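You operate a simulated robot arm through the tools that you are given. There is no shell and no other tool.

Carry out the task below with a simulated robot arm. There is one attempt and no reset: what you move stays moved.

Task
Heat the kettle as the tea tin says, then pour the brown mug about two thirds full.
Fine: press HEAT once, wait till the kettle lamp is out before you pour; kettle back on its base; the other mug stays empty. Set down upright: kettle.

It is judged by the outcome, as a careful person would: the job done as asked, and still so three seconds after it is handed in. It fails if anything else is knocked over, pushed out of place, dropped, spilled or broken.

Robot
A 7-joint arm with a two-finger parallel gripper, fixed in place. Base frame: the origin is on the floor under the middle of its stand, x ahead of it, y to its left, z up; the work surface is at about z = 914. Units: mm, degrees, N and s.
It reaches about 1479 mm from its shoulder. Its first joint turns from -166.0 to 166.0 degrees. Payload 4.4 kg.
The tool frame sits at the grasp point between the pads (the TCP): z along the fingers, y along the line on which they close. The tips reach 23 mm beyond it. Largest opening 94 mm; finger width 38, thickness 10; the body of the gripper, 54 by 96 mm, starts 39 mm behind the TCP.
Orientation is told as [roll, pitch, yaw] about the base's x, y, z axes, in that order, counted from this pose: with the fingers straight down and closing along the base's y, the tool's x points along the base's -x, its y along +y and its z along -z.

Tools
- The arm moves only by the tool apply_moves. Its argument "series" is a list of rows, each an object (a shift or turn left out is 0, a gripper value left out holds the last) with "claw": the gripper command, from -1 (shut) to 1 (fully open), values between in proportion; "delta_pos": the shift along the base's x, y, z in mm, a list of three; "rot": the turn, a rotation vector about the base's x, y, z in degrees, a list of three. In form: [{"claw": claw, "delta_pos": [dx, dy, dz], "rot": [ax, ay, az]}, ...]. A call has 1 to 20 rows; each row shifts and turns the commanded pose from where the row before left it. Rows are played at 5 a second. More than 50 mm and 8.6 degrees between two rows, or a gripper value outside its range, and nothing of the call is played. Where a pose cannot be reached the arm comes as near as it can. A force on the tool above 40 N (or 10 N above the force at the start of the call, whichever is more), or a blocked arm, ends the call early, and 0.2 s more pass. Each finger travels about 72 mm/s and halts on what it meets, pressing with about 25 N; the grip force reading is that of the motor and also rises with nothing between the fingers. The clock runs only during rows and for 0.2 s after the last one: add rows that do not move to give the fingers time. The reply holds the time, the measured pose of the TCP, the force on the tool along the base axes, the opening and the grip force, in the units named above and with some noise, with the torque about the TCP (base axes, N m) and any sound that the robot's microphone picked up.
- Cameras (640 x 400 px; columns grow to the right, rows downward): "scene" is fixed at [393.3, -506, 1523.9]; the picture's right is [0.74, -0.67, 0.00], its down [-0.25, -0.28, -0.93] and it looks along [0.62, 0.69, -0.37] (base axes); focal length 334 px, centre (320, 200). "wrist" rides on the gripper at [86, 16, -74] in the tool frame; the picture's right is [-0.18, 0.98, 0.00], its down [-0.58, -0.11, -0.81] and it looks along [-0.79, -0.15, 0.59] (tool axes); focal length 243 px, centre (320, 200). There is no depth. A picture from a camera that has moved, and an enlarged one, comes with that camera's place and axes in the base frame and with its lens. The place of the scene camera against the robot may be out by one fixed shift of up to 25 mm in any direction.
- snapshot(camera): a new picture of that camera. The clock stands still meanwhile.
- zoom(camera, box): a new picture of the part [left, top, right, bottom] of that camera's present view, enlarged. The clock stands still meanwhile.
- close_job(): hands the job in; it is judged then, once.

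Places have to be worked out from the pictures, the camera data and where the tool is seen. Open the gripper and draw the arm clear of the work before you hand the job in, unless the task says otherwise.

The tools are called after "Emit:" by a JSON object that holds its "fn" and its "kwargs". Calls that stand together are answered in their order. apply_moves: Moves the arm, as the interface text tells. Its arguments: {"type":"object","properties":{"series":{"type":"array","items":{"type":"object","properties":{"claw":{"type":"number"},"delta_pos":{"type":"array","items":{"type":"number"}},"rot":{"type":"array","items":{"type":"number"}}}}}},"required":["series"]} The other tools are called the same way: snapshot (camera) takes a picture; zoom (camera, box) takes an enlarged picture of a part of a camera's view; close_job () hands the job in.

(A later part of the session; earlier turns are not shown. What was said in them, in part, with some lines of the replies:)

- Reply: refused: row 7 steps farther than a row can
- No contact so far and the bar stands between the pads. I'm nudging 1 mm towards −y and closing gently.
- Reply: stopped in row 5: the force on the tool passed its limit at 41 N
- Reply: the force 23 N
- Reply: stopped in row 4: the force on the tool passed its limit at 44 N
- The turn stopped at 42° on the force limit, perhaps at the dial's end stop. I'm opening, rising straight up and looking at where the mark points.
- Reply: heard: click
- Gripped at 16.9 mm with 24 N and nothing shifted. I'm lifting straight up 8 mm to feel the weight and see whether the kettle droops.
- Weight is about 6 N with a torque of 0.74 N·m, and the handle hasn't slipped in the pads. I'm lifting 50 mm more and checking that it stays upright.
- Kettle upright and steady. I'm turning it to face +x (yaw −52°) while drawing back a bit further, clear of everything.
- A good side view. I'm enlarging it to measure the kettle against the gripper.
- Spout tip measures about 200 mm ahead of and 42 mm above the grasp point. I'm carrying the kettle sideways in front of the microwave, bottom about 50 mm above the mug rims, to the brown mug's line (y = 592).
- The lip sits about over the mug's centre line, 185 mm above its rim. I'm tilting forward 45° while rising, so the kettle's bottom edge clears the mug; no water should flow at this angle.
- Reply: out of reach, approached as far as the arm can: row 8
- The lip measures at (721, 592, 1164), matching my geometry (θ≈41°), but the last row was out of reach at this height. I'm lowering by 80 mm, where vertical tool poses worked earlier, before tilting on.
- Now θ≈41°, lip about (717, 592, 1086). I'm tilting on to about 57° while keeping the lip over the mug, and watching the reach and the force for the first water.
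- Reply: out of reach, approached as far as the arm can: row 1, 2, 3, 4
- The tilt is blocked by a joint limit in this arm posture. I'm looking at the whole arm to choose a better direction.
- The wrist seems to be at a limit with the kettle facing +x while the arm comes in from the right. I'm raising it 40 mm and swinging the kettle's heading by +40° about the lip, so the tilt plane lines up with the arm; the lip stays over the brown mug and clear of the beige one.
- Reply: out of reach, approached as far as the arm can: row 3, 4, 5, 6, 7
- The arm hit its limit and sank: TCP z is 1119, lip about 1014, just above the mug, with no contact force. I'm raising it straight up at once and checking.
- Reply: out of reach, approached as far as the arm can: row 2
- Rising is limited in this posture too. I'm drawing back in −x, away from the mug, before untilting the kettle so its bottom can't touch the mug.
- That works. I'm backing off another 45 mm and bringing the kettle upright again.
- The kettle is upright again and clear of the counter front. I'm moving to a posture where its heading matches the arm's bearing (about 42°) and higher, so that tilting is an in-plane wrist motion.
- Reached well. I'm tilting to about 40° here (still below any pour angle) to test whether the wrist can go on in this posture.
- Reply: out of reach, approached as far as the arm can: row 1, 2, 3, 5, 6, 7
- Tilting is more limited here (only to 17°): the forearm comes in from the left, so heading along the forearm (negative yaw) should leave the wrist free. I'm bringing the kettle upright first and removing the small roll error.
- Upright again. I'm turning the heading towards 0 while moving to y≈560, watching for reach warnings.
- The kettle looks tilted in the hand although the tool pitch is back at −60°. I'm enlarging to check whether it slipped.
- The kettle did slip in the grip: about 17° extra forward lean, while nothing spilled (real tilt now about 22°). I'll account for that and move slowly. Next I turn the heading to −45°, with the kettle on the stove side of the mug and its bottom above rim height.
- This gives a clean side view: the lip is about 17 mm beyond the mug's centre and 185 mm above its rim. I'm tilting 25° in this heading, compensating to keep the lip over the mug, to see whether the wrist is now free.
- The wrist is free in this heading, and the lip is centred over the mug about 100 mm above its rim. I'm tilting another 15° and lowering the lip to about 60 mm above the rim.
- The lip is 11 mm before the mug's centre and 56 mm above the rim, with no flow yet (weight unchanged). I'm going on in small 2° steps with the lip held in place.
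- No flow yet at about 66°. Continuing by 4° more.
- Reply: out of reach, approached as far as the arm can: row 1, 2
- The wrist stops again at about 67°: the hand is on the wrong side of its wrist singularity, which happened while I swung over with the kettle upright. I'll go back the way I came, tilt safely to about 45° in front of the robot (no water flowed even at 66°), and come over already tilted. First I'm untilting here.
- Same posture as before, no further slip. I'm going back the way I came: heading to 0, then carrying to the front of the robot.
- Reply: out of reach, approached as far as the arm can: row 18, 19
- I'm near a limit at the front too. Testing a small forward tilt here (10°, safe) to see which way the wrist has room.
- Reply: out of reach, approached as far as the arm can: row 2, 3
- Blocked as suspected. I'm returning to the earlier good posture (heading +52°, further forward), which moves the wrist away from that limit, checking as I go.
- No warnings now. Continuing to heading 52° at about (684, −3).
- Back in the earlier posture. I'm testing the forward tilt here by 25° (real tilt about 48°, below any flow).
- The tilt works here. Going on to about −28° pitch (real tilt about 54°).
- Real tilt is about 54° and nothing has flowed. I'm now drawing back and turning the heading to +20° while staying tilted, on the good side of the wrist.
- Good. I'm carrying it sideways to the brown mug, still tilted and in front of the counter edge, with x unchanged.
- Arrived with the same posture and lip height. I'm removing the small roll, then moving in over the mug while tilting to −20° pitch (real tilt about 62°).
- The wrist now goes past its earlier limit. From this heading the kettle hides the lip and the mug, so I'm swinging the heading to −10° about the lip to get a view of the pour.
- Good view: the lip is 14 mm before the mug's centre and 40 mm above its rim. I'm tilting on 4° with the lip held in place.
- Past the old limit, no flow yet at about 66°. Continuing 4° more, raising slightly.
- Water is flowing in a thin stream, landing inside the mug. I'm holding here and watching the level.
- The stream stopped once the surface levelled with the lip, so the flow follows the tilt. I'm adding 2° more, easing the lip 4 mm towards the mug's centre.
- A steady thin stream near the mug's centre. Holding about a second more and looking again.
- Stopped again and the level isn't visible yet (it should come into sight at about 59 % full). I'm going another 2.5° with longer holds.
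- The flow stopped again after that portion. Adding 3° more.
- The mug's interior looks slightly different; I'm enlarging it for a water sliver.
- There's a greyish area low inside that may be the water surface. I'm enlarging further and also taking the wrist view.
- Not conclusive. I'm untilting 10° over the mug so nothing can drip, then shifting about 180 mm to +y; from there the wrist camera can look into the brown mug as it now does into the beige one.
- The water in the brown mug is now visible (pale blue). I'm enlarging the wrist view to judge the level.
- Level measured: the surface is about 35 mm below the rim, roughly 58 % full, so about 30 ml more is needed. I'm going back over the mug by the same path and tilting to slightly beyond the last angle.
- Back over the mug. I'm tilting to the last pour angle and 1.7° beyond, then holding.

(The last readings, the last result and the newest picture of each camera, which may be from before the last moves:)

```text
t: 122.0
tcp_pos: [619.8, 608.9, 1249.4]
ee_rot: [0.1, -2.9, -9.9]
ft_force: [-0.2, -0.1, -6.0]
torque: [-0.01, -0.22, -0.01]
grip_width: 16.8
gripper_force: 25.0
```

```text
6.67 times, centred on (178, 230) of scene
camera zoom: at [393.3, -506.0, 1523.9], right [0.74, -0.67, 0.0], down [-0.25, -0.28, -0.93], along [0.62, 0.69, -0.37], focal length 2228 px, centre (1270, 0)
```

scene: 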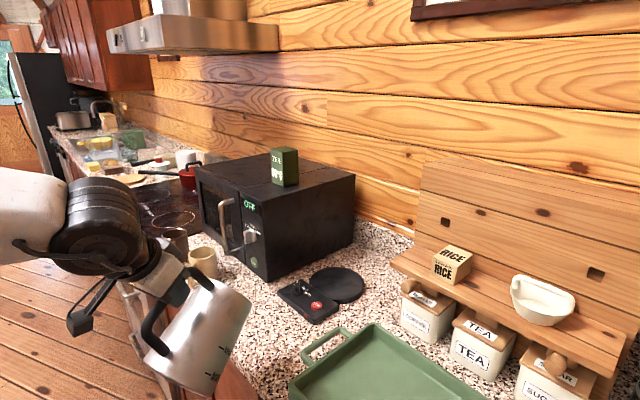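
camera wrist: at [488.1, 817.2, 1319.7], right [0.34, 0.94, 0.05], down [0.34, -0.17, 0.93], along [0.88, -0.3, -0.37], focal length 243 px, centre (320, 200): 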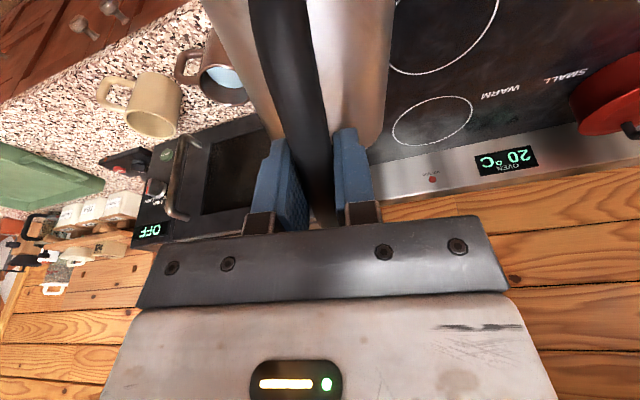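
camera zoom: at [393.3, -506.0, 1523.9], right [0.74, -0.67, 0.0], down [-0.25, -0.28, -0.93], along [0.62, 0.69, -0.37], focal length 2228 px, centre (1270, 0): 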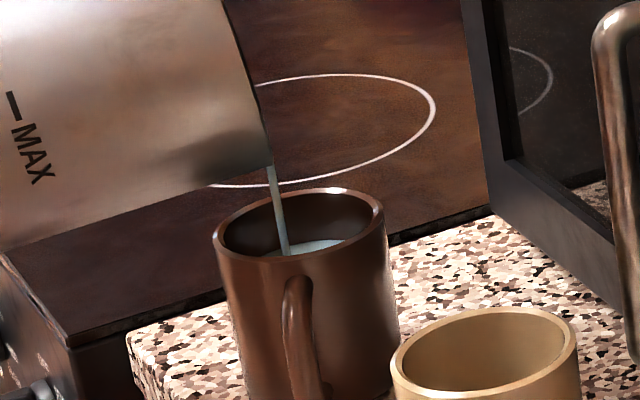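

The surface has come into view as a pale sliver. I'm enlarging it, with the clock stopped, before deciding.

Emit:
{"fn": "zoom", "kwargs": {"camera": "scene", "box": [160, 222, 196, 246]}}

```text
16.00 times, centred on (178, 234) of scene
camera zoom: at [393.3, -506.0, 1523.9], right [0.74, -0.67, 0.0], down [-0.25, -0.28, -0.93], along [0.62, 0.69, -0.37], focal length 5346 px, centre (2592, -344)
```

zoom: 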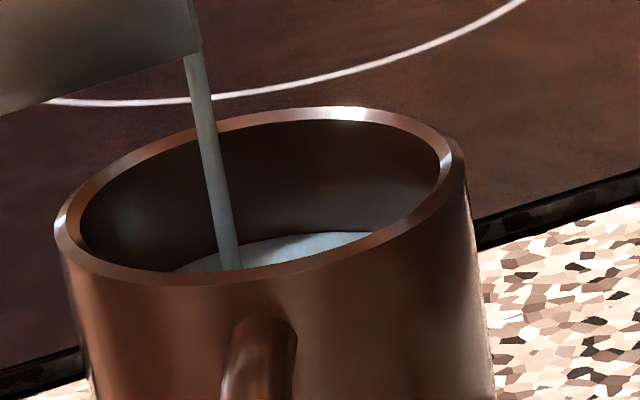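

The surface is now 28 mm below the rim, about two thirds full, so I'm untilting right away while keeping the lip over the mug.

Emit:
{"fn": "apply_moves", "kwargs": {"series": [{"claw": -1, "delta_pos": [-10, 1.8, -4], "rot": [-0.75, -4.2, 0]}, {"claw": -1, "delta_pos": [-10, 1.8, -4], "rot": [-0.75, -4.2, 0]}, {"claw": -1, "delta_pos": [-8, 1.4, -4], "rot": [-0.6, -3.4, 0]}, {"claw": -1}, {"claw": -1}]}}

Emit:
{"fn": "zoom", "kwargs": {"camera": "scene", "box": [160, 222, 196, 246]}}

Emit:
{"fn": "zoom", "kwargs": {"camera": "scene", "box": [100, 170, 220, 280]}}

```text
t: 123.2
tcp_pos: [592.3, 613.7, 1236.9]
ee_rot: [0.1, -14.8, -9.9]
ft_force: [0.6, 0.0, -6.4]
torque: [0.03, -0.08, 0.0]
grip_width: 16.6
gripper_force: 24.9
```

```text
16.00 times, centred on (178, 234) of scene
camera zoom: at [393.3, -506.0, 1523.9], right [0.74, -0.67, 0.0], down [-0.25, -0.28, -0.93], along [0.62, 0.69, -0.37], focal length 5346 px, centre (2592, -344)
```

zoom: 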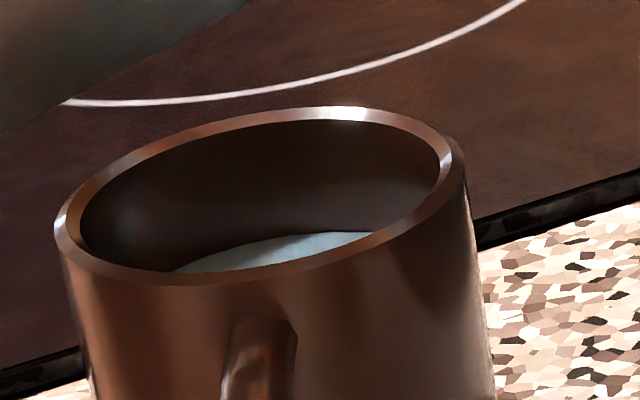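

```text
3.64 times, centred on (160, 225) of scene
camera zoom: at [393.3, -506.0, 1523.9], right [0.74, -0.67, 0.0], down [-0.25, -0.28, -0.93], along [0.62, 0.69, -0.37], focal length 1215 px, centre (902, 109)
```

zoom: 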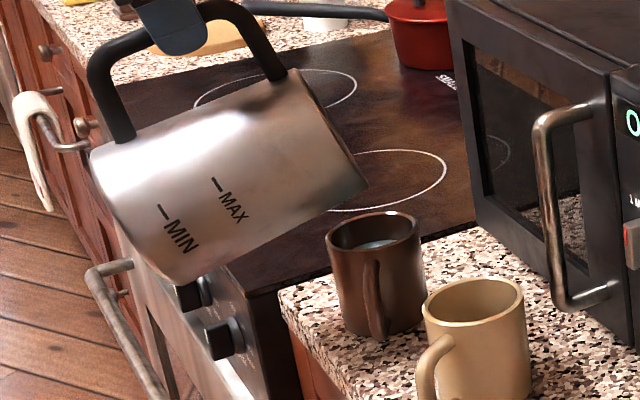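

The mug is at about two thirds and the flow has stopped. I'm lifting clear, drawing back from the mug and tilting back towards upright by the same route, now moving slowly.

Emit:
{"fn": "apply_moves", "kwargs": {"series": [{"claw": -1, "delta_pos": [0, 0, 10]}, {"claw": -1, "delta_pos": [0, 0, 12]}, {"claw": -1, "delta_pos": [-6, 0, 5], "rot": [-0.287, -1.625, 0]}, {"claw": -1, "delta_pos": [-10, 0, 0], "rot": [-0.287, -1.625, 0]}, {"claw": -1, "delta_pos": [-10, 0, 0], "rot": [-0.287, -1.625, 0]}, {"claw": -1, "delta_pos": [-10, 0, 0], "rot": [-0.287, -1.625, 0]}, {"claw": -1, "delta_pos": [-10, 0, 0], "rot": [-0.287, -1.625, 0]}, {"claw": -1, "delta_pos": [-10, 0, 0], "rot": [-0.287, -1.625, 0]}, {"claw": -1, "delta_pos": [-10, 0, 0], "rot": [-0.287, -1.625, 0]}, {"claw": -1, "delta_pos": [-8, -5, 0], "rot": [-0.287, -1.625, 0]}, {"claw": -1, "delta_pos": [0, -12, -4], "rot": [0, 0, 4]}, {"claw": -1, "delta_pos": [0, -13, -5], "rot": [0, 0, 5]}, {"claw": -1, "delta_pos": [0, -13, -5], "rot": [0, 0, 5]}, {"claw": -1, "delta_pos": [0, -13, -5], "rot": [0, 0, 5]}, {"claw": -1, "delta_pos": [0, -13, -5], "rot": [0, 0, 5]}, {"claw": -1, "delta_pos": [0, -13, -5], "rot": [0, 0, 5]}, {"claw": -1}]}}

Emit:
{"fn": "zoom", "kwargs": {"camera": "scene", "box": [60, 150, 240, 300]}}

```text
t: 126.8
tcp_pos: [518.0, 529.3, 1237.4]
ee_rot: [0.1, -28.0, 19.1]
ft_force: [0.5, 0.7, -6.4]
torque: [-0.02, 0.14, 0.0]
grip_width: 16.7
gripper_force: 25.4
```

```text
2.67 times, centred on (150, 225) of scene
camera zoom: at [393.3, -506.0, 1523.9], right [0.74, -0.67, 0.0], down [-0.25, -0.28, -0.93], along [0.62, 0.69, -0.37], focal length 891 px, centre (773, 133)
```

zoom: 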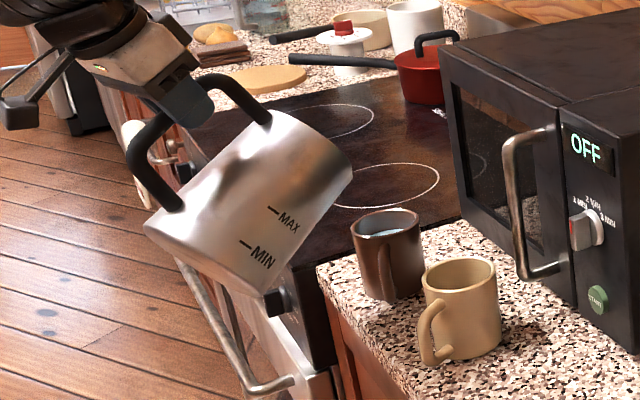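

Clear of the mug, no drips. I'm carrying the kettle back along y in front of the counter.

Emit:
{"fn": "apply_moves", "kwargs": {"series": [{"claw": -1, "delta_pos": [0, -15, 0]}, {"claw": -1, "delta_pos": [0, -28, 0]}, {"claw": -1, "delta_pos": [0, -32, -2]}, {"claw": -1, "delta_pos": [0, -32, -2]}, {"claw": -1, "delta_pos": [0, -32, -2]}, {"claw": -1, "delta_pos": [0, -32, -2]}, {"claw": -1, "delta_pos": [0, -32, -2]}, {"claw": -1, "delta_pos": [0, -32, -2]}, {"claw": -1, "delta_pos": [0, -32, -2]}, {"claw": -1, "delta_pos": [0, -32, -2]}, {"claw": -1, "delta_pos": [0, -32, -2]}, {"claw": -1, "delta_pos": [0, -32, -2]}, {"claw": -1, "delta_pos": [0, -32, -2]}, {"claw": -1, "delta_pos": [0, -32, -2]}, {"claw": -1, "delta_pos": [0, -32, -2]}, {"claw": -1, "delta_pos": [0, -32, -2]}, {"claw": -1, "delta_pos": [0, -26, -2]}, {"claw": -1, "delta_pos": [0, -17, 0]}, {"claw": -1}]}}

Emit:
{"fn": "snapshot", "kwargs": {"camera": "scene"}}

```text
t: 130.8
tcp_pos: [518.1, -2.3, 1204.0]
ee_rot: [0.1, -28.0, 19.1]
ft_force: [0.2, 0.3, -5.7]
torque: [-0.03, 0.18, 0.01]
grip_width: 16.8
gripper_force: 25.3
```

```text
taken
```

scene: 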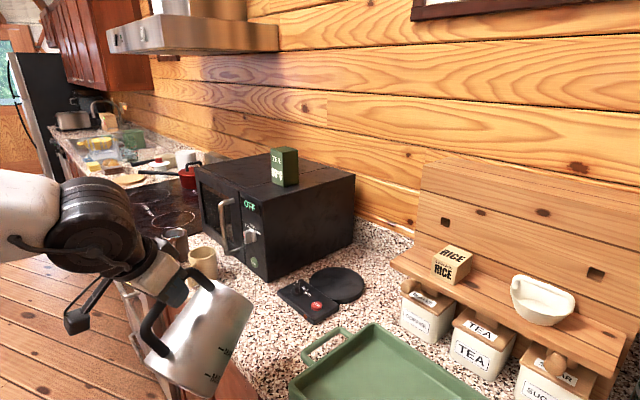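

The base is in plain view. I'm enlarging it to measure its centre for the set-down.

Emit:
{"fn": "zoom", "kwargs": {"camera": "scene", "box": [270, 250, 380, 330]}}

```text
5.00 times, centred on (325, 290) of scene
camera zoom: at [393.3, -506.0, 1523.9], right [0.74, -0.67, 0.0], down [-0.25, -0.28, -0.93], along [0.62, 0.69, -0.37], focal length 1671 px, centre (295, -250)
```

zoom: 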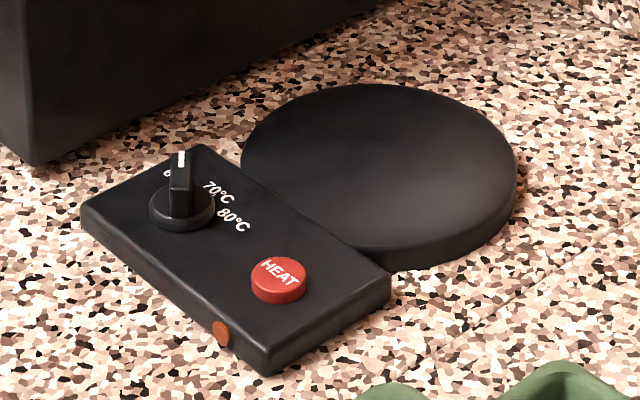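

The base's top centre measures about (1010, 97); the panel hasn't moved. Next I go back to heading +52° further forward, the posture in which the wrist could tilt freely.

Emit:
{"fn": "apply_moves", "kwargs": {"series": [{"claw": -1, "delta_pos": [10, 0, 0], "rot": [0, 0, 2]}, {"claw": -1, "delta_pos": [18, 0, 0], "rot": [0, 0, 4]}, {"claw": -1, "delta_pos": [20, 0, 0], "rot": [0, 0, 4]}, {"claw": -1, "delta_pos": [20, 0, 0], "rot": [0, 0, 4]}, {"claw": -1, "delta_pos": [20, 0, 0], "rot": [0, 0, 4]}, {"claw": -1, "delta_pos": [20, 0, 0], "rot": [0, 0, 4]}, {"claw": -1, "delta_pos": [20, 0, 0], "rot": [0, 0, 4]}, {"claw": -1, "delta_pos": [20, 0, 0], "rot": [0, 0, 4]}, {"claw": -1, "delta_pos": [16, 0, 0], "rot": [0, 0, 2.9]}, {"claw": -1}]}}

Emit:
{"fn": "apply_moves", "kwargs": {"series": [{"claw": -1, "rot": [1.6, -1.23, 0]}, {"claw": -1, "rot": [2.8, -2.15, 0]}, {"claw": -1, "rot": [3.15, -2.46, 0]}, {"claw": -1, "rot": [3.15, -2.46, 0]}, {"claw": -1, "rot": [3.15, -2.46, 0]}, {"claw": -1, "rot": [3.15, -2.46, 0]}, {"claw": -1, "rot": [3.15, -2.46, 0]}, {"claw": -1, "rot": [3.15, -2.46, 0]}, {"claw": -1, "rot": [1.6, -1.23, 0]}, {"claw": -1}]}}

Emit:
{"fn": "snapshot", "kwargs": {"camera": "scene"}}

```text
t: 133.0
tcp_pos: [682.4, 0.2, 1202.5]
ee_rot: [0.0, -27.9, 51.9]
ft_force: [0.0, -0.6, -5.5]
torque: [-0.1, 0.11, -0.02]
grip_width: 16.3
gripper_force: 24.3
```

```text
t: 135.2
tcp_pos: [681.0, -2.8, 1205.8]
ee_rot: [0.2, -59.6, 51.9]
ft_force: [-0.6, 0.2, -5.6]
torque: [-0.38, 0.34, 0.01]
grip_width: 16.6
gripper_force: 24.9
```

```text
taken
```

scene: 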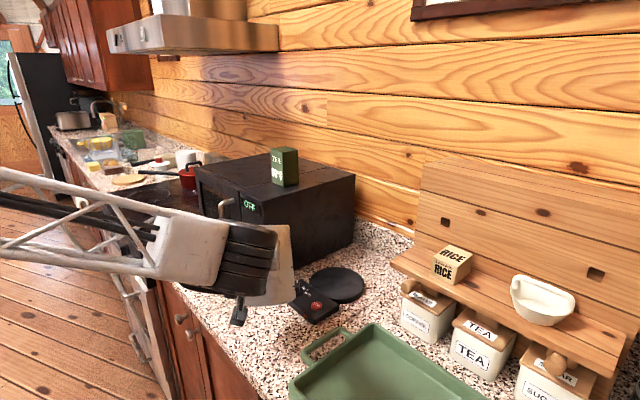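

Pitch −60 reached without warnings. I'm going on back to −84°, where the kettle should be upright given the slip.

Emit:
{"fn": "apply_moves", "kwargs": {"series": [{"claw": -1, "rot": [1.6, -1.23, 0]}, {"claw": -1, "rot": [3.15, -2.46, 0]}, {"claw": -1, "rot": [3.15, -2.46, 0]}, {"claw": -1, "rot": [3.15, -2.46, 0]}, {"claw": -1, "rot": [3.15, -2.46, 0]}, {"claw": -1, "rot": [3.15, -2.46, 0]}, {"claw": -1, "rot": [1.8, -1.4, 0]}, {"claw": -1}]}}

Emit:
{"fn": "snapshot", "kwargs": {"camera": "scene"}}

Emit:
{"fn": "snapshot", "kwargs": {"camera": "wrist"}}

```text
t: 137.0
tcp_pos: [681.9, -2.7, 1204.8]
ee_rot: [0.9, -83.9, 51.2]
ft_force: [-0.9, -0.6, -6.5]
torque: [-0.51, 0.47, -0.03]
grip_width: 16.5
gripper_force: 25.1
```

```text
taken
```

scene: 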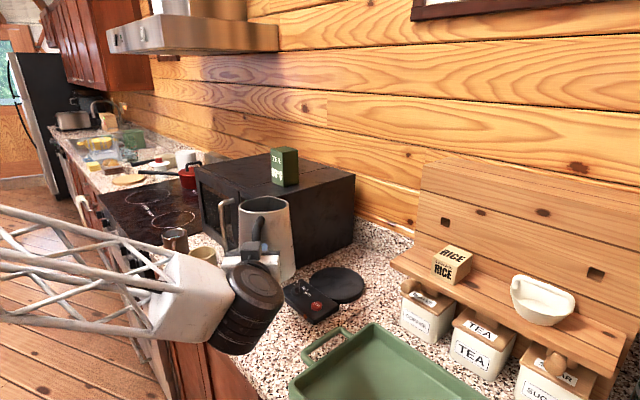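

```text
taken
camera wrist: at [618.6, -60.3, 1127.1], right [-0.76, 0.62, 0.18], down [-0.37, -0.65, 0.66], along [0.53, 0.44, 0.72], focal length 243 px, centre (320, 200)
```

wrist: 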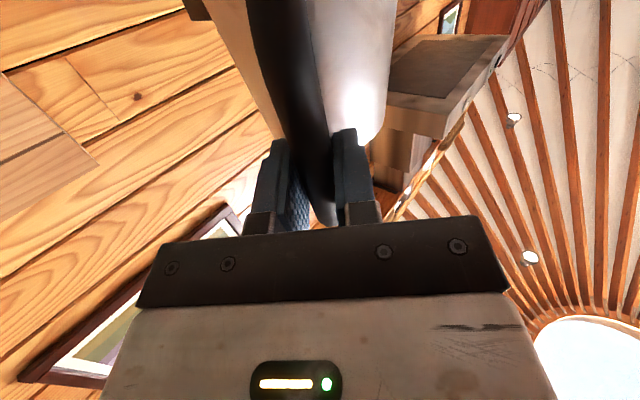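

The kettle looks upright, but the wrist housing now hangs low behind the hand. I'm enlarging to judge whether it would clear the counter and tray at set-down height.

Emit:
{"fn": "zoom", "kwargs": {"camera": "scene", "box": [140, 180, 320, 360]}}

```text
2.22 times, centred on (230, 270) of scene
camera zoom: at [393.3, -506.0, 1523.9], right [0.74, -0.67, 0.0], down [-0.25, -0.28, -0.93], along [0.62, 0.69, -0.37], focal length 742 px, centre (520, 44)
```

zoom: 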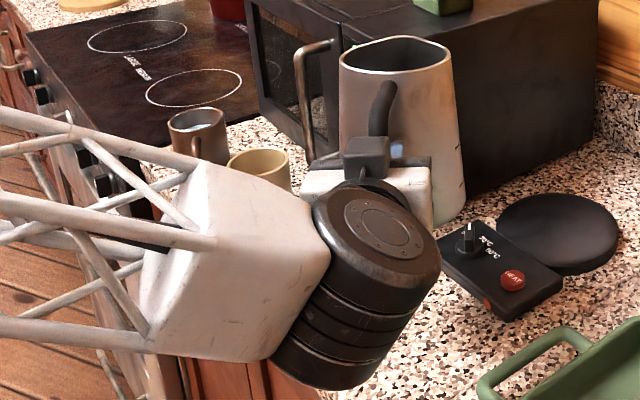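

The wrist housing's bottom sits about 80 mm below the TCP, so it would clear the counter at set-down but must stay away from the tray. I'll set down with heading ≈10° instead (over the free counter); turning there now, slowly.

Emit:
{"fn": "apply_moves", "kwargs": {"series": [{"claw": -1, "rot": [0, 0, -3]}, {"claw": -1, "rot": [0, 0, -5]}, {"claw": -1, "rot": [0, 0, -5]}, {"claw": -1, "rot": [0, 0, -5]}, {"claw": -1, "rot": [0, 0, -5]}, {"claw": -1}]}}

Emit:
{"fn": "snapshot", "kwargs": {"camera": "scene"}}

```text
t: 138.4
tcp_pos: [682.5, -2.6, 1205.1]
ee_rot: [0.8, -83.7, 28.1]
ft_force: [-0.5, 0.3, -6.0]
torque: [-0.34, 0.62, -0.01]
grip_width: 16.6
gripper_force: 24.7
```

```text
taken
```

scene: 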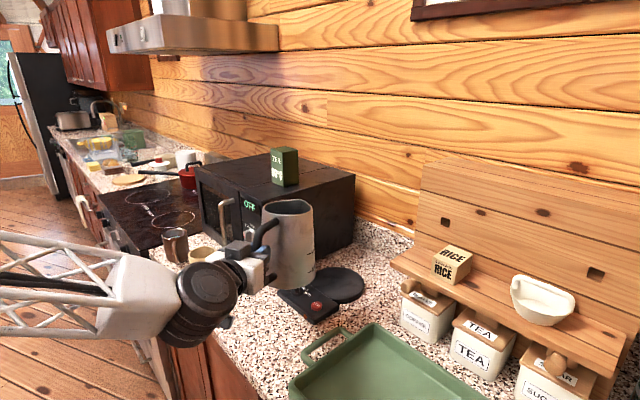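

Going well. Continuing the turn to heading 10°.

Emit:
{"fn": "apply_moves", "kwargs": {"series": [{"claw": -1, "rot": [0, 0, -4]}, {"claw": -1, "rot": [0, 0, -5]}, {"claw": -1, "rot": [0, 0, -5]}, {"claw": -1, "rot": [0, 0, -4]}, {"claw": -1}]}}

Emit:
{"fn": "zoom", "kwargs": {"camera": "scene", "box": [150, 170, 350, 350]}}

```text
t: 139.6
tcp_pos: [681.2, -0.7, 1206.3]
ee_rot: [1.0, -83.7, 10.0]
ft_force: [0.4, -1.1, -6.4]
torque: [-0.16, 0.68, 0.03]
grip_width: 16.5
gripper_force: 25.4
```

```text
2.22 times, centred on (250, 260) of scene
camera zoom: at [393.3, -506.0, 1523.9], right [0.74, -0.67, 0.0], down [-0.25, -0.28, -0.93], along [0.62, 0.69, -0.37], focal length 742 px, centre (476, 67)
```

zoom: 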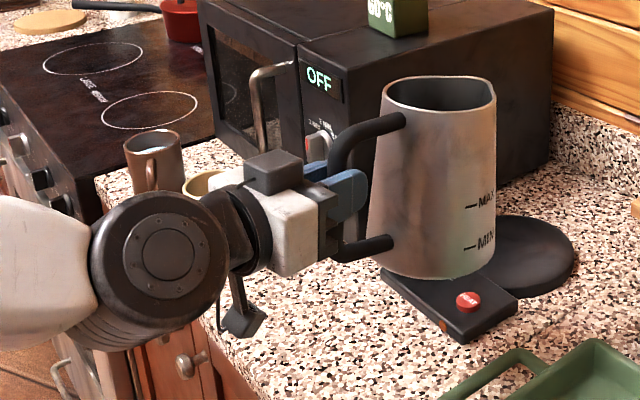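

Heading 10° reached; the kettle still leans forward about 4°. I'm correcting by 3.5° and moving over the base to a hover (kettle bottom at about z = 1000).

Emit:
{"fn": "apply_moves", "kwargs": {"series": [{"claw": -1, "rot": [0.3, -1.7, 0]}, {"claw": -1, "rot": [0.3, -1.7, 0]}, {"claw": -1, "delta_pos": [12, 5, -5]}, {"claw": -1, "delta_pos": [22, 9, -10]}, {"claw": -1, "delta_pos": [24, 9, -11]}, {"claw": -1, "delta_pos": [24, 9, -11]}, {"claw": -1, "delta_pos": [24, 9, -11]}, {"claw": -1, "delta_pos": [24, 9, -11]}, {"claw": -1, "delta_pos": [24, 9, -11]}, {"claw": -1, "delta_pos": [22, 9, -11]}, {"claw": -1, "delta_pos": [16, 7, -9]}, {"claw": -1, "delta_pos": [9, 3, -5]}, {"claw": -1}]}}

Emit:
{"fn": "snapshot", "kwargs": {"camera": "scene"}}

Emit:
{"fn": "zoom", "kwargs": {"camera": "scene", "box": [240, 190, 400, 330]}}

```text
t: 142.4
tcp_pos: [882.0, 75.5, 1110.4]
ee_rot: [0.5, -87.3, 10.6]
ft_force: [0.5, -0.5, -5.9]
torque: [-0.13, 0.69, -0.01]
grip_width: 16.4
gripper_force: 25.1
```

```text
taken
```

scene: 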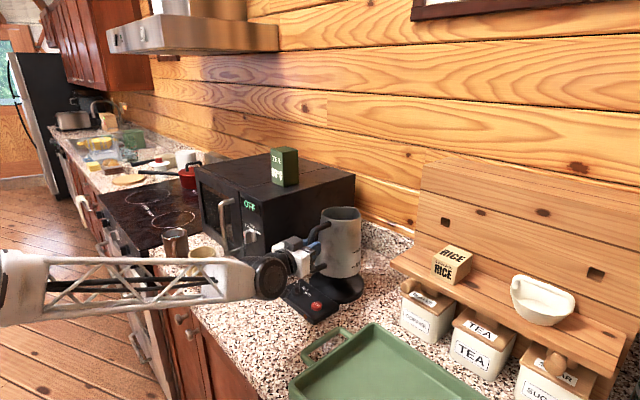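

```text
2.86 times, centred on (320, 260) of scene
camera zoom: at [393.3, -506.0, 1523.9], right [0.74, -0.67, 0.0], down [-0.25, -0.28, -0.93], along [0.62, 0.69, -0.37], focal length 955 px, centre (320, 29)
```

zoom: 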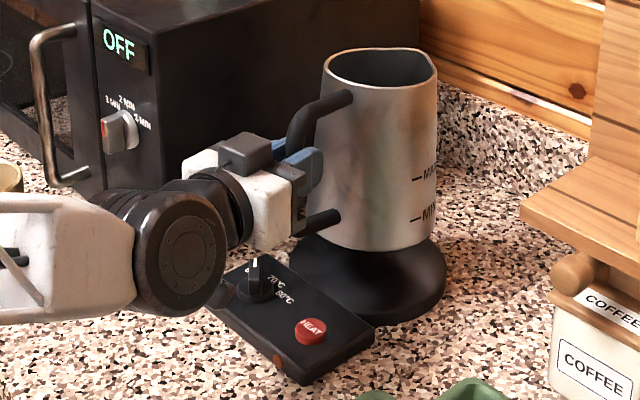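

The kettle hangs upright over the base. I'm enlarging to line up its bottom with the base before lowering.

Emit:
{"fn": "zoom", "kwargs": {"camera": "scene", "box": [290, 200, 390, 290]}}

```text
4.44 times, centred on (340, 245) of scene
camera zoom: at [393.3, -506.0, 1523.9], right [0.74, -0.67, 0.0], down [-0.25, -0.28, -0.93], along [0.62, 0.69, -0.37], focal length 1485 px, centre (231, 0)
```

zoom: 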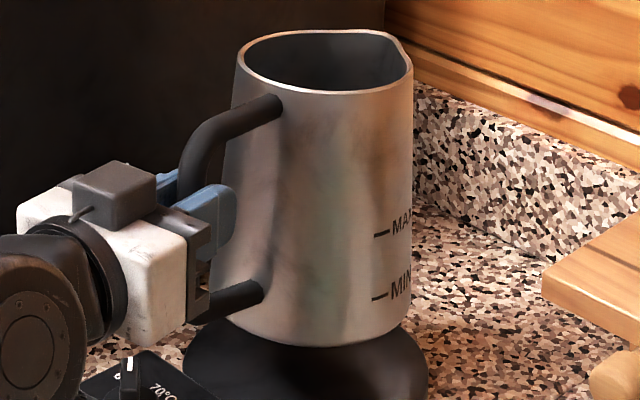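

The kettle is upright and centred on the base sideways to within a millimetre or two; it slid about 12 mm down in the grip, so contact should come at TCP z≈1053. I'm lowering to about 7 mm above that.

Emit:
{"fn": "apply_moves", "kwargs": {"series": [{"claw": -1, "delta_pos": [0, 0, -8]}, {"claw": -1, "delta_pos": [0, 0, -10]}, {"claw": -1, "delta_pos": [0, 0, -10]}, {"claw": -1, "delta_pos": [0, 0, -10]}, {"claw": -1, "delta_pos": [0, 0, -8]}, {"claw": -1, "delta_pos": [0, 0, -4]}, {"claw": -1}]}}

Emit:
{"fn": "zoom", "kwargs": {"camera": "scene", "box": [270, 220, 390, 320]}}

```text
t: 144.0
tcp_pos: [882.3, 75.6, 1061.8]
ee_rot: [0.9, -87.3, 10.3]
ft_force: [-0.7, 0.1, -6.6]
torque: [-0.13, 0.58, -0.01]
grip_width: 16.6
gripper_force: 25.1
```

```text
4.00 times, centred on (330, 270) of scene
camera zoom: at [393.3, -506.0, 1523.9], right [0.74, -0.67, 0.0], down [-0.25, -0.28, -0.93], along [0.62, 0.69, -0.37], focal length 1337 px, centre (280, -80)
```

zoom: 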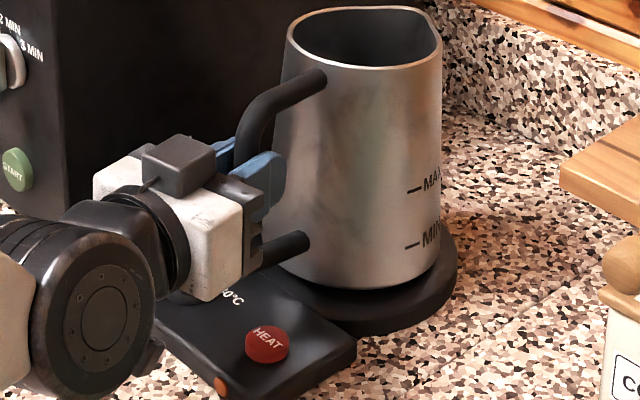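

Compared with the original picture, the kettle sits about 9 mm too far towards −y. I'm shifting by that amount before lowering further.

Emit:
{"fn": "apply_moves", "kwargs": {"series": [{"claw": -1, "delta_pos": [0, 4, 0]}, {"claw": -1, "delta_pos": [0, 4.5, 0]}, {"claw": -1}]}}

Emit:
{"fn": "zoom", "kwargs": {"camera": "scene", "box": [260, 210, 380, 330]}}

```text
t: 144.8
tcp_pos: [881.7, 82.5, 1061.8]
ee_rot: [0.6, -87.3, 10.8]
ft_force: [-0.7, -0.7, 0.4]
torque: [0.06, -0.3, 0.01]
grip_width: 16.6
gripper_force: 24.9
```

```text
3.33 times, centred on (320, 270) of scene
camera zoom: at [393.3, -506.0, 1523.9], right [0.74, -0.67, 0.0], down [-0.25, -0.28, -0.93], along [0.62, 0.69, -0.37], focal length 1114 px, centre (320, -33)
```

zoom: 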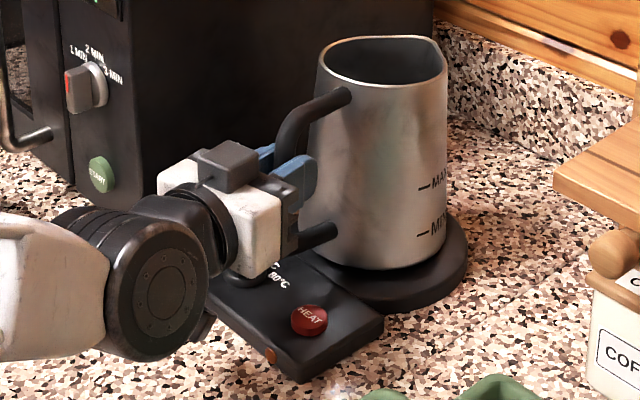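

The force dropped to zero: the kettle's weight is now carried, earlier than expected. I'm enlarging the contact area to see what it is resting on before doing anything else.

Emit:
{"fn": "zoom", "kwargs": {"camera": "scene", "box": [300, 255, 370, 310]}}

Emit:
{"fn": "snapshot", "kwargs": {"camera": "wrist"}}

```text
7.27 times, centred on (335, 282) of scene
camera zoom: at [393.3, -506.0, 1523.9], right [0.74, -0.67, 0.0], down [-0.25, -0.28, -0.93], along [0.62, 0.69, -0.37], focal length 2430 px, centre (211, -400)
```

zoom: 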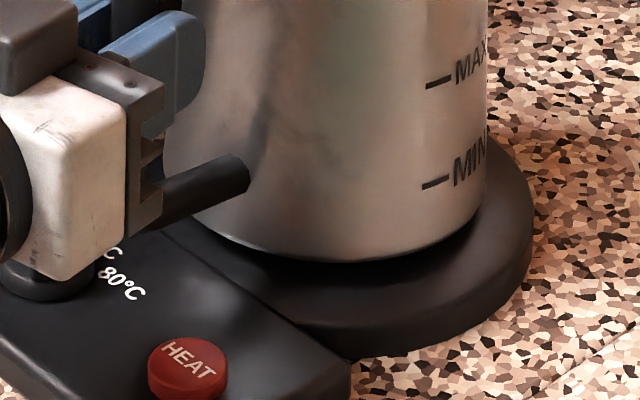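

```text
taken
camera wrist: at [803.2, 82.8, 978.0], right [-0.18, 0.97, 0.18], down [-0.74, -0.26, 0.62], along [0.65, -0.02, 0.76], focal length 243 px, centre (320, 200)
```

wrist: 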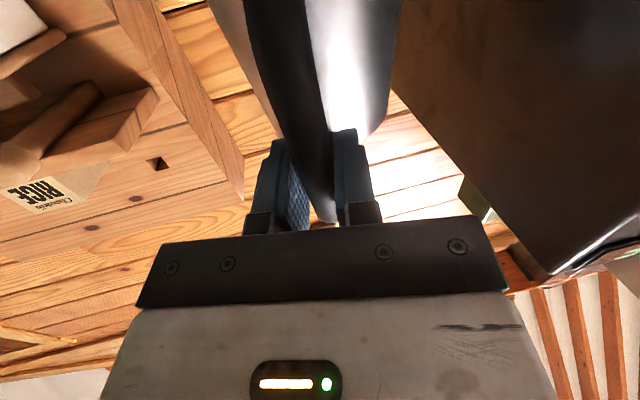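

Working it through: after the slip the kettle sits about 10 mm further out in the grip, so it is resting flat on the base but roughly 11 mm off centre, away from the camera. I'm lifting 4 mm, shifting by (−8, −10) and checking.

Emit:
{"fn": "apply_moves", "kwargs": {"series": [{"claw": -1, "delta_pos": [0, 0, 2]}, {"claw": -1, "delta_pos": [0, 0, 2.5]}, {"claw": -1, "delta_pos": [-4, -5, 0]}, {"claw": -1, "delta_pos": [-4.2, -5, 0]}, {"claw": -1}]}}

Emit:
{"fn": "zoom", "kwargs": {"camera": "scene", "box": [260, 210, 380, 330]}}

```text
t: 146.0
tcp_pos: [874.2, 75.4, 1065.3]
ee_rot: [0.9, -87.4, 10.1]
ft_force: [-0.8, 0.2, -7.1]
torque: [-0.12, 0.69, -0.05]
grip_width: 16.5
gripper_force: 24.8
```

```text
3.33 times, centred on (320, 270) of scene
camera zoom: at [393.3, -506.0, 1523.9], right [0.74, -0.67, 0.0], down [-0.25, -0.28, -0.93], along [0.62, 0.69, -0.37], focal length 1114 px, centre (320, -33)
```

zoom: 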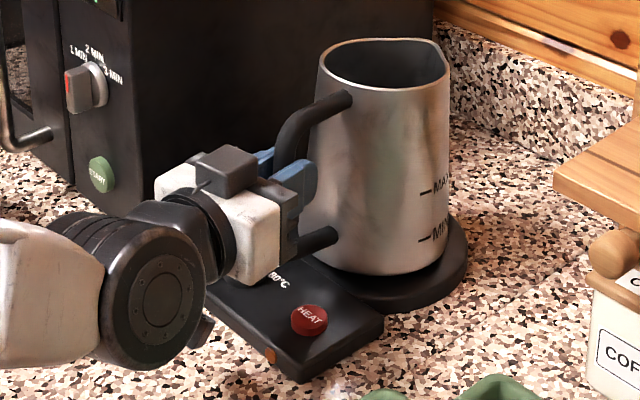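

Now the outline matches the original one (near edge, right edge) within a millimetre or two. I'm lowering the last 4 mm in small steps.

Emit:
{"fn": "apply_moves", "kwargs": {"series": [{"claw": -1, "delta_pos": [0, 0, -1.5]}, {"claw": -1, "delta_pos": [0, 0, -1.5]}, {"claw": -1, "delta_pos": [0, 0, -1]}, {"claw": -1}]}}

Emit:
{"fn": "zoom", "kwargs": {"camera": "scene", "box": [260, 210, 380, 330]}}

```text
t: 147.0
tcp_pos: [874.5, 75.2, 1061.7]
ee_rot: [0.2, -87.2, 10.8]
ft_force: [-1.3, -0.7, -1.3]
torque: [0.04, -0.01, 0.04]
grip_width: 16.6
gripper_force: 25.4
```

```text
3.33 times, centred on (320, 270) of scene
camera zoom: at [393.3, -506.0, 1523.9], right [0.74, -0.67, 0.0], down [-0.25, -0.28, -0.93], along [0.62, 0.69, -0.37], focal length 1114 px, centre (320, -33)
```

zoom: 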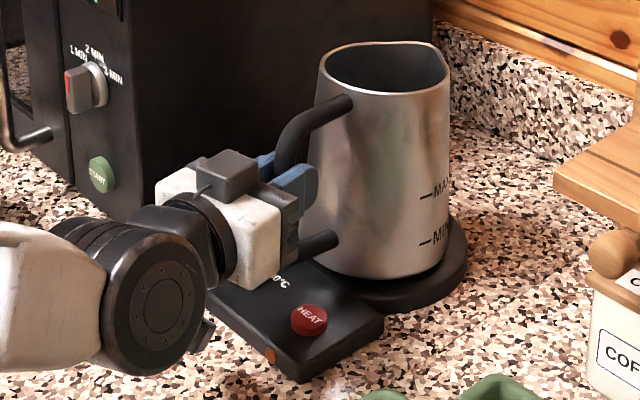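

Nearly all the weight is on the base, with no torque left and the outline matching the original. I'm releasing gently.

Emit:
{"fn": "apply_moves", "kwargs": {"series": [{"claw": -1, "delta_pos": [0, 0, -0.5]}, {"claw": -0.62}, {"claw": -0.5}, {"claw": -0.3}, {"claw": 0}, {"claw": 0}]}}

Emit:
{"fn": "zoom", "kwargs": {"camera": "scene", "box": [260, 210, 380, 330]}}

Emit:
{"fn": "snapshot", "kwargs": {"camera": "wrist"}}

```text
t: 148.4
tcp_pos: [874.0, 74.4, 1060.3]
ee_rot: [0.4, -87.4, 10.6]
ft_force: [0.3, 0.3, 0.2]
torque: [0.0, -0.02, -0.02]
grip_width: 46.7
gripper_force: 0.1
```

```text
3.33 times, centred on (320, 270) of scene
camera zoom: at [393.3, -506.0, 1523.9], right [0.74, -0.67, 0.0], down [-0.25, -0.28, -0.93], along [0.62, 0.69, -0.37], focal length 1114 px, centre (320, -33)
```

zoom: 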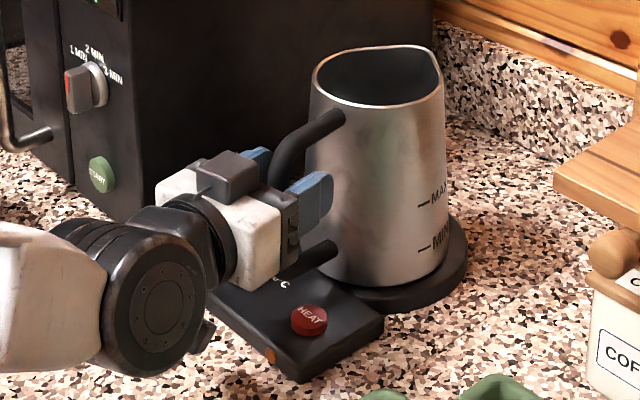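

```text
taken
camera wrist: at [795.1, 73.3, 977.0], right [-0.18, 0.97, 0.18], down [-0.74, -0.26, 0.62], along [0.65, -0.03, 0.76], focal length 243 px, centre (320, 200)
```

wrist: 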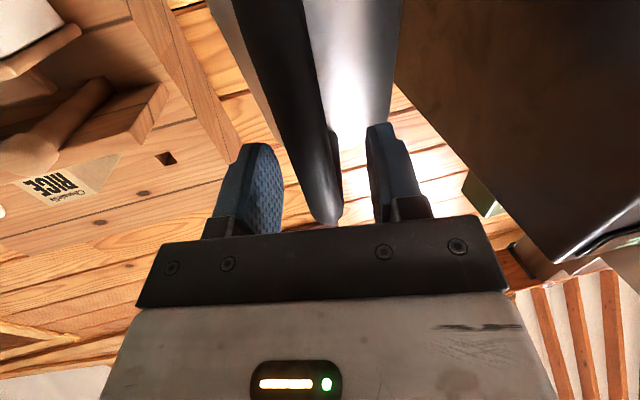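

The kettle settled flat as I let go and stands upright. I'm enlarging to check how it sits on the base and against the panel's edge.

Emit:
{"fn": "zoom", "kwargs": {"camera": "scene", "box": [295, 215, 375, 315]}}

Emit:
{"fn": "zoom", "kwargs": {"camera": "scene", "box": [300, 255, 370, 310]}}

```text
4.00 times, centred on (335, 265) of scene
camera zoom: at [393.3, -506.0, 1523.9], right [0.74, -0.67, 0.0], down [-0.25, -0.28, -0.93], along [0.62, 0.69, -0.37], focal length 1337 px, centre (260, -60)
```

zoom: 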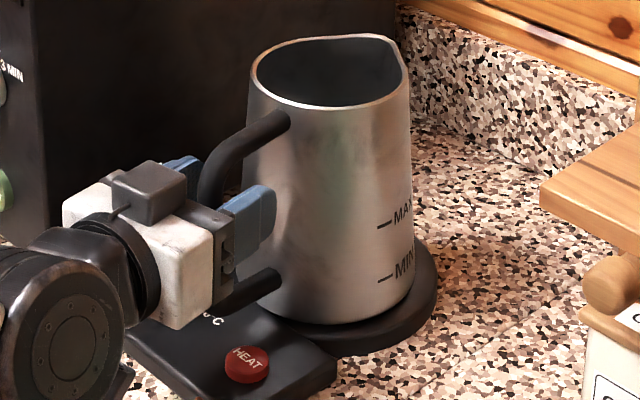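

```text
7.27 times, centred on (335, 282) of scene
camera zoom: at [393.3, -506.0, 1523.9], right [0.74, -0.67, 0.0], down [-0.25, -0.28, -0.93], along [0.62, 0.69, -0.37], focal length 2430 px, centre (211, -400)
```

zoom: 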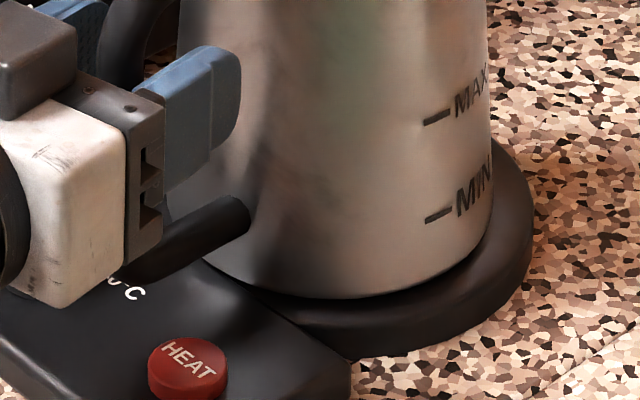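

The kettle stands flat on the base, perhaps some 10 mm nearer to the panel than before. I'm backing the open gripper straight off the handle to get a clear view.

Emit:
{"fn": "apply_moves", "kwargs": {"series": [{"claw": 0.4}, {"claw": 0.4, "delta_pos": [-10, -1.9, 0.5]}, {"claw": 0.4, "delta_pos": [-15, -2.8, 0.7]}, {"claw": 0.4, "delta_pos": [-20, -3.7, 1]}, {"claw": 0.4, "delta_pos": [-25, -4.6, 1.2]}, {"claw": 0.4, "delta_pos": [-30, -5.6, 1.5]}, {"claw": 0.4}]}}

Emit:
{"fn": "zoom", "kwargs": {"camera": "scene", "box": [260, 210, 380, 330]}}

```text
t: 150.0
tcp_pos: [775.1, 56.2, 1064.5]
ee_rot: [0.6, -87.3, 10.4]
ft_force: [0.1, 0.9, 0.4]
torque: [0.02, -0.01, -0.01]
grip_width: 65.7
gripper_force: 0.0
```

```text
3.33 times, centred on (320, 270) of scene
camera zoom: at [393.3, -506.0, 1523.9], right [0.74, -0.67, 0.0], down [-0.25, -0.28, -0.93], along [0.62, 0.69, -0.37], focal length 1114 px, centre (320, -33)
```

zoom: 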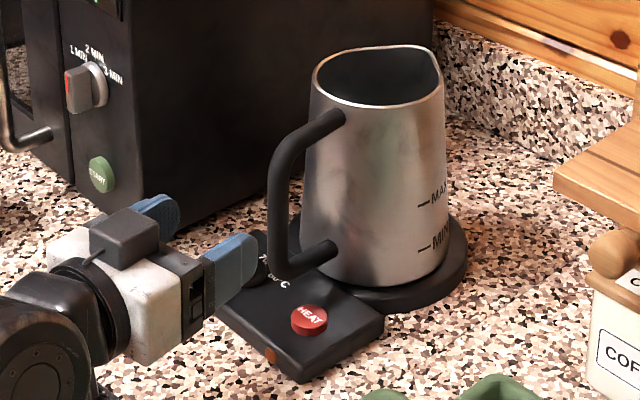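

The handle is free and the kettle stands steady. I'm raising the arm away and working the wrist back to a vertical pose for a view from above.

Emit:
{"fn": "apply_moves", "kwargs": {"series": [{"claw": 0.4, "delta_pos": [-20, -5, 20]}, {"claw": 0.4, "delta_pos": [-20, -10, 35]}, {"claw": 0.4, "delta_pos": [-20, -10, 40]}, {"claw": 0.4, "delta_pos": [-20, -10, 40]}, {"claw": 0.4, "delta_pos": [0, -10, 40]}, {"claw": 0.4, "rot": [0, 0, 7]}, {"claw": 0.4, "rot": [0, 0, 7]}, {"claw": 0.4, "rot": [0, 0, 7]}, {"claw": 0.4, "rot": [0, 0, 7]}, {"claw": 0.4, "rot": [0, 0, 7]}, {"claw": 0.4, "rot": [0, 0, 7]}, {"claw": 0.4}]}}

Emit:
{"fn": "apply_moves", "kwargs": {"series": [{"claw": 0.4, "rot": [-5.5, 4.3, 0]}, {"claw": 0.4, "rot": [-5.5, 4.3, 0]}, {"claw": 0.4, "rot": [-5.5, 4.3, 0]}, {"claw": 0.4, "rot": [-5.5, 4.3, 0]}, {"claw": 0.4, "rot": [-5.5, 4.3, 0]}, {"claw": 0.4, "rot": [-5.5, 4.3, 0]}, {"claw": 0.4, "rot": [-5.5, 4.3, 0]}, {"claw": 0.4, "rot": [-5.5, 4.3, 0]}, {"claw": 0.4, "rot": [-5.5, 4.3, 0]}, {"claw": 0.4}]}}

```text
t: 152.6
tcp_pos: [695.1, 11.5, 1240.1]
ee_rot: [0.6, -87.3, 52.5]
ft_force: [0.1, 0.2, 0.7]
torque: [-0.01, -0.02, -0.02]
grip_width: 65.8
gripper_force: 0.0
```

```text
t: 154.8
tcp_pos: [693.9, 10.7, 1241.1]
ee_rot: [1.2, -24.4, 52.0]
ft_force: [0.7, 0.6, -0.1]
torque: [0.02, 0.03, 0.01]
grip_width: 65.6
gripper_force: 0.0
```

The wrist moves freely. I'm turning the heading back to 0 and the pitch to vertical.

Emit:
{"fn": "apply_moves", "kwargs": {"series": [{"claw": 0.4, "rot": [0, 0, -7.4]}, {"claw": 0.4, "rot": [0, 0, -7.4]}, {"claw": 0.4, "rot": [0, 0, -7.4]}, {"claw": 0.4, "rot": [0, 0, -7.4]}, {"claw": 0.4, "rot": [0, 0, -7.4]}, {"claw": 0.4, "rot": [0, 0, -7.4]}, {"claw": 0.4, "rot": [0, 0, -7.4]}, {"claw": 1, "delta_pos": [7, 16, 12], "rot": [0, 6, 0]}, {"claw": 1, "delta_pos": [7, 16, 13], "rot": [0, 6, 0]}, {"claw": 1, "delta_pos": [7, 17, 13], "rot": [0, 6, 0]}, {"claw": 1, "delta_pos": [6, 17, 13], "rot": [0, 6.4, 0]}, {"claw": 1}]}}

Emit:
{"fn": "snapshot", "kwargs": {"camera": "wrist"}}

Emit:
{"fn": "zoom", "kwargs": {"camera": "wrist", "box": [250, 80, 450, 205]}}

Emit:
{"fn": "snapshot", "kwargs": {"camera": "scene"}}

```text
t: 157.4
tcp_pos: [722.3, 77.2, 1291.3]
ee_rot: [1.3, 0.0, 0.1]
ft_force: [-0.6, -0.6, -0.7]
torque: [0.03, 0.01, 0.0]
grip_width: 93.8
gripper_force: 0.1
```

```text
taken
camera wrist: at [636.1, 90.4, 1365.3], right [0.18, 0.98, 0.02], down [0.58, -0.12, 0.8], along [0.79, -0.13, -0.59], focal length 243 px, centre (320, 200)
```

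wrist: 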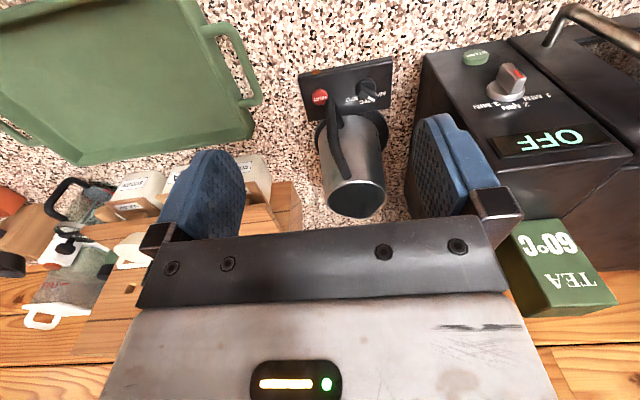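

```text
3.20 times, centred on (350, 142) of wrist
camera zoom: at [636.1, 90.4, 1365.3], right [0.18, 0.98, 0.02], down [0.58, -0.12, 0.8], along [0.79, -0.13, -0.59], focal length 776 px, centre (224, 384)
```

zoom: 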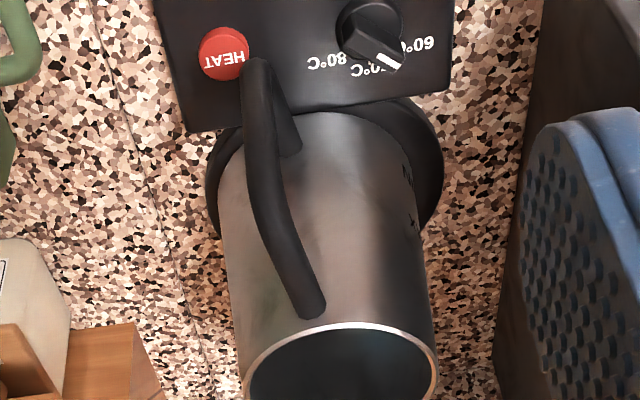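

```text
taken
```

scene: 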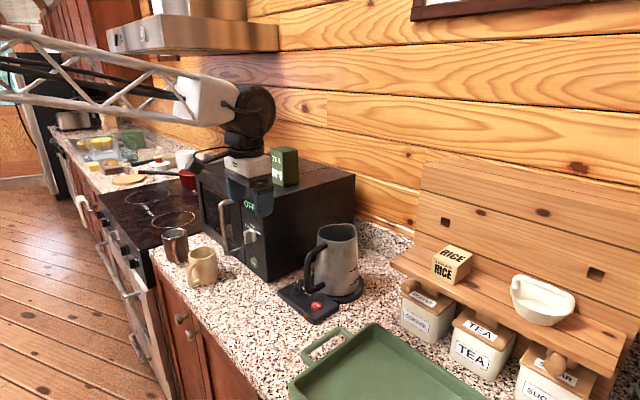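

From above, the kettle stands upright and fully on its base (about 10 mm off its old spot, still well inside the disc), and the dial and panel are undisturbed. Now I'm moving the empty gripper over to check the level in the brown mug from above.

Emit:
{"fn": "apply_moves", "kwargs": {"series": [{"claw": 1, "delta_pos": [-30, 20, 0]}, {"claw": 1, "delta_pos": [-30, 30, 0]}, {"claw": 1, "delta_pos": [-20, 38, -8]}, {"claw": 1, "delta_pos": [-14, 40, -10]}, {"claw": 1, "delta_pos": [-14, 40, -10]}, {"claw": 1, "delta_pos": [-14, 40, -10]}, {"claw": 1, "delta_pos": [-14, 40, -10]}, {"claw": 1, "delta_pos": [-14, 40, -10]}, {"claw": 1, "delta_pos": [-14, 40, -10]}, {"claw": 1, "delta_pos": [-10, 40, -10]}, {"claw": 1, "delta_pos": [-10, 40, -10]}, {"claw": 1, "delta_pos": [-4, 40, -10]}, {"claw": 1, "delta_pos": [0, 30, -10]}, {"claw": 1}]}}

Emit:
{"fn": "snapshot", "kwargs": {"camera": "wrist"}}

Emit:
{"fn": "zoom", "kwargs": {"camera": "wrist", "box": [230, 80, 420, 210]}}

```text
t: 160.4
tcp_pos: [532.1, 554.8, 1183.3]
ee_rot: [1.2, -0.1, 0.2]
ft_force: [-0.2, -0.1, 0.2]
torque: [0.0, 0.0, 0.0]
grip_width: 94.1
gripper_force: 0.1
```

```text
taken
camera wrist: at [445.6, 567.8, 1257.6], right [0.18, 0.98, 0.02], down [0.58, -0.12, 0.8], along [0.79, -0.13, -0.59], focal length 243 px, centre (320, 200)
```

wrist: 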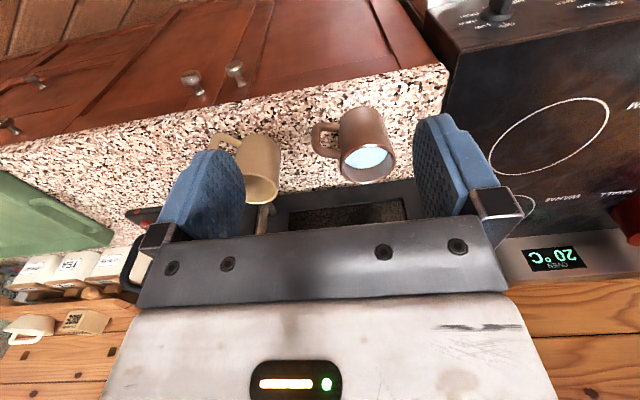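

```text
3.08 times, centred on (325, 145) of wrist
camera zoom: at [445.6, 567.8, 1257.6], right [0.18, 0.98, 0.02], down [0.58, -0.12, 0.8], along [0.79, -0.13, -0.59], focal length 746 px, centre (305, 369)
```

zoom: 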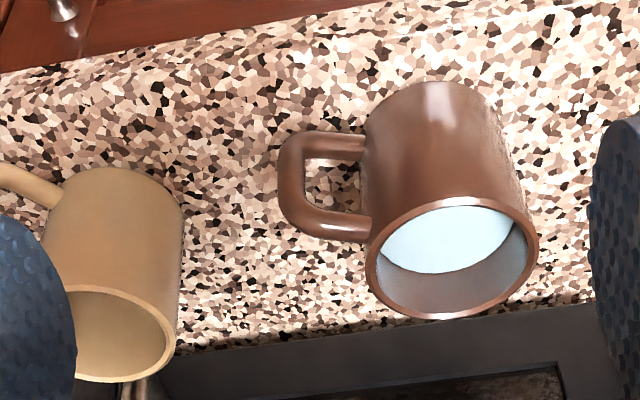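

The surface is about 25 mm below the rim, about two thirds to 70 % full; the beige mug is empty and I see no spills. I'm drawing the arm up and back, clear of the work.

Emit:
{"fn": "apply_moves", "kwargs": {"series": [{"claw": 1, "delta_pos": [-5, 0, 40]}, {"claw": 1, "delta_pos": [-5, -20, 40]}, {"claw": 1, "delta_pos": [-5, -30, 35]}, {"claw": 1, "delta_pos": [-5, -35, 30]}, {"claw": 1, "delta_pos": [-5, -40, 20]}, {"claw": 1, "delta_pos": [0, -45, 10]}, {"claw": 1, "delta_pos": [0, -45, 10]}, {"claw": 1, "delta_pos": [0, -45, 10]}, {"claw": 1, "delta_pos": [0, -40, 10]}, {"claw": 1}]}}

Emit:
{"fn": "snapshot", "kwargs": {"camera": "scene"}}

Emit:
{"fn": "zoom", "kwargs": {"camera": "scene", "box": [260, 210, 380, 330]}}

Emit:
{"fn": "zoom", "kwargs": {"camera": "scene", "box": [120, 190, 260, 300]}}

```text
t: 162.6
tcp_pos: [505.1, 255.1, 1387.3]
ee_rot: [1.1, -0.1, 0.2]
ft_force: [0.9, 0.7, 0.3]
torque: [0.01, 0.01, -0.02]
grip_width: 94.0
gripper_force: 0.1
```

```text
taken
```

scene: 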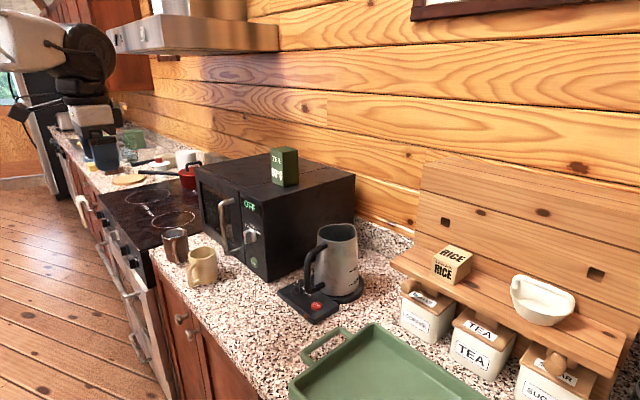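

```text
3.33 times, centred on (320, 270) of scene
camera zoom: at [393.3, -506.0, 1523.9], right [0.74, -0.67, 0.0], down [-0.25, -0.28, -0.93], along [0.62, 0.69, -0.37], focal length 1114 px, centre (320, -33)
```

zoom: 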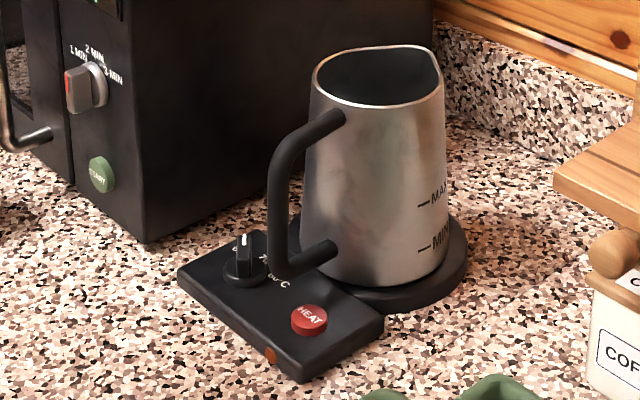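

```text
3.64 times, centred on (190, 245) of scene
camera zoom: at [393.3, -506.0, 1523.9], right [0.74, -0.67, 0.0], down [-0.25, -0.28, -0.93], along [0.62, 0.69, -0.37], focal length 1215 px, centre (793, 36)
```

zoom: 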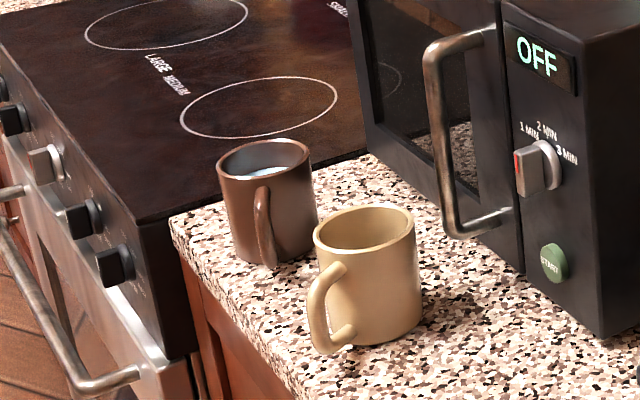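

Final check: the kettle is upright on its base with the lamp out and the dial at 60 °C. The brown mug is about two thirds full; the kettle brushed it in passing, so it is turned a little and about 8 mm off its spot, but it is upright. The beige mug is empty and the arm is clear, so I'm handing the job in.

Emit:
{"fn": "close_job", "kwargs": {}}

```text
The job is handed in.
```

I heated the kettle to 60 °C as the tin says and poured the brown mug to about two thirds. The job is handed in, but I haven't seen the verdict.

- **Heating:** I turned the dial from 70 to 60 °C and pressed HEAT once. I only lifted the kettle after the lamp had gone out.
- **Brown mug:** my measurements put it between 67 and 73 % full. It is upright. The kettle brushed it while I was repositioning the arm, so its handle is turned by roughly 30° and it sits about 8 mm from where it was.
- **Kettle:** it is back on its base and upright, about 10 mm off its original centre. Its handle now points in a different direction than before. It slipped in the grip while I was carrying it, but I saw no water spill.
- **Everything else:** the beige mug is empty, I saw no spills, and nothing else looked disturbed. The gripper is open and the arm is clear of the work.
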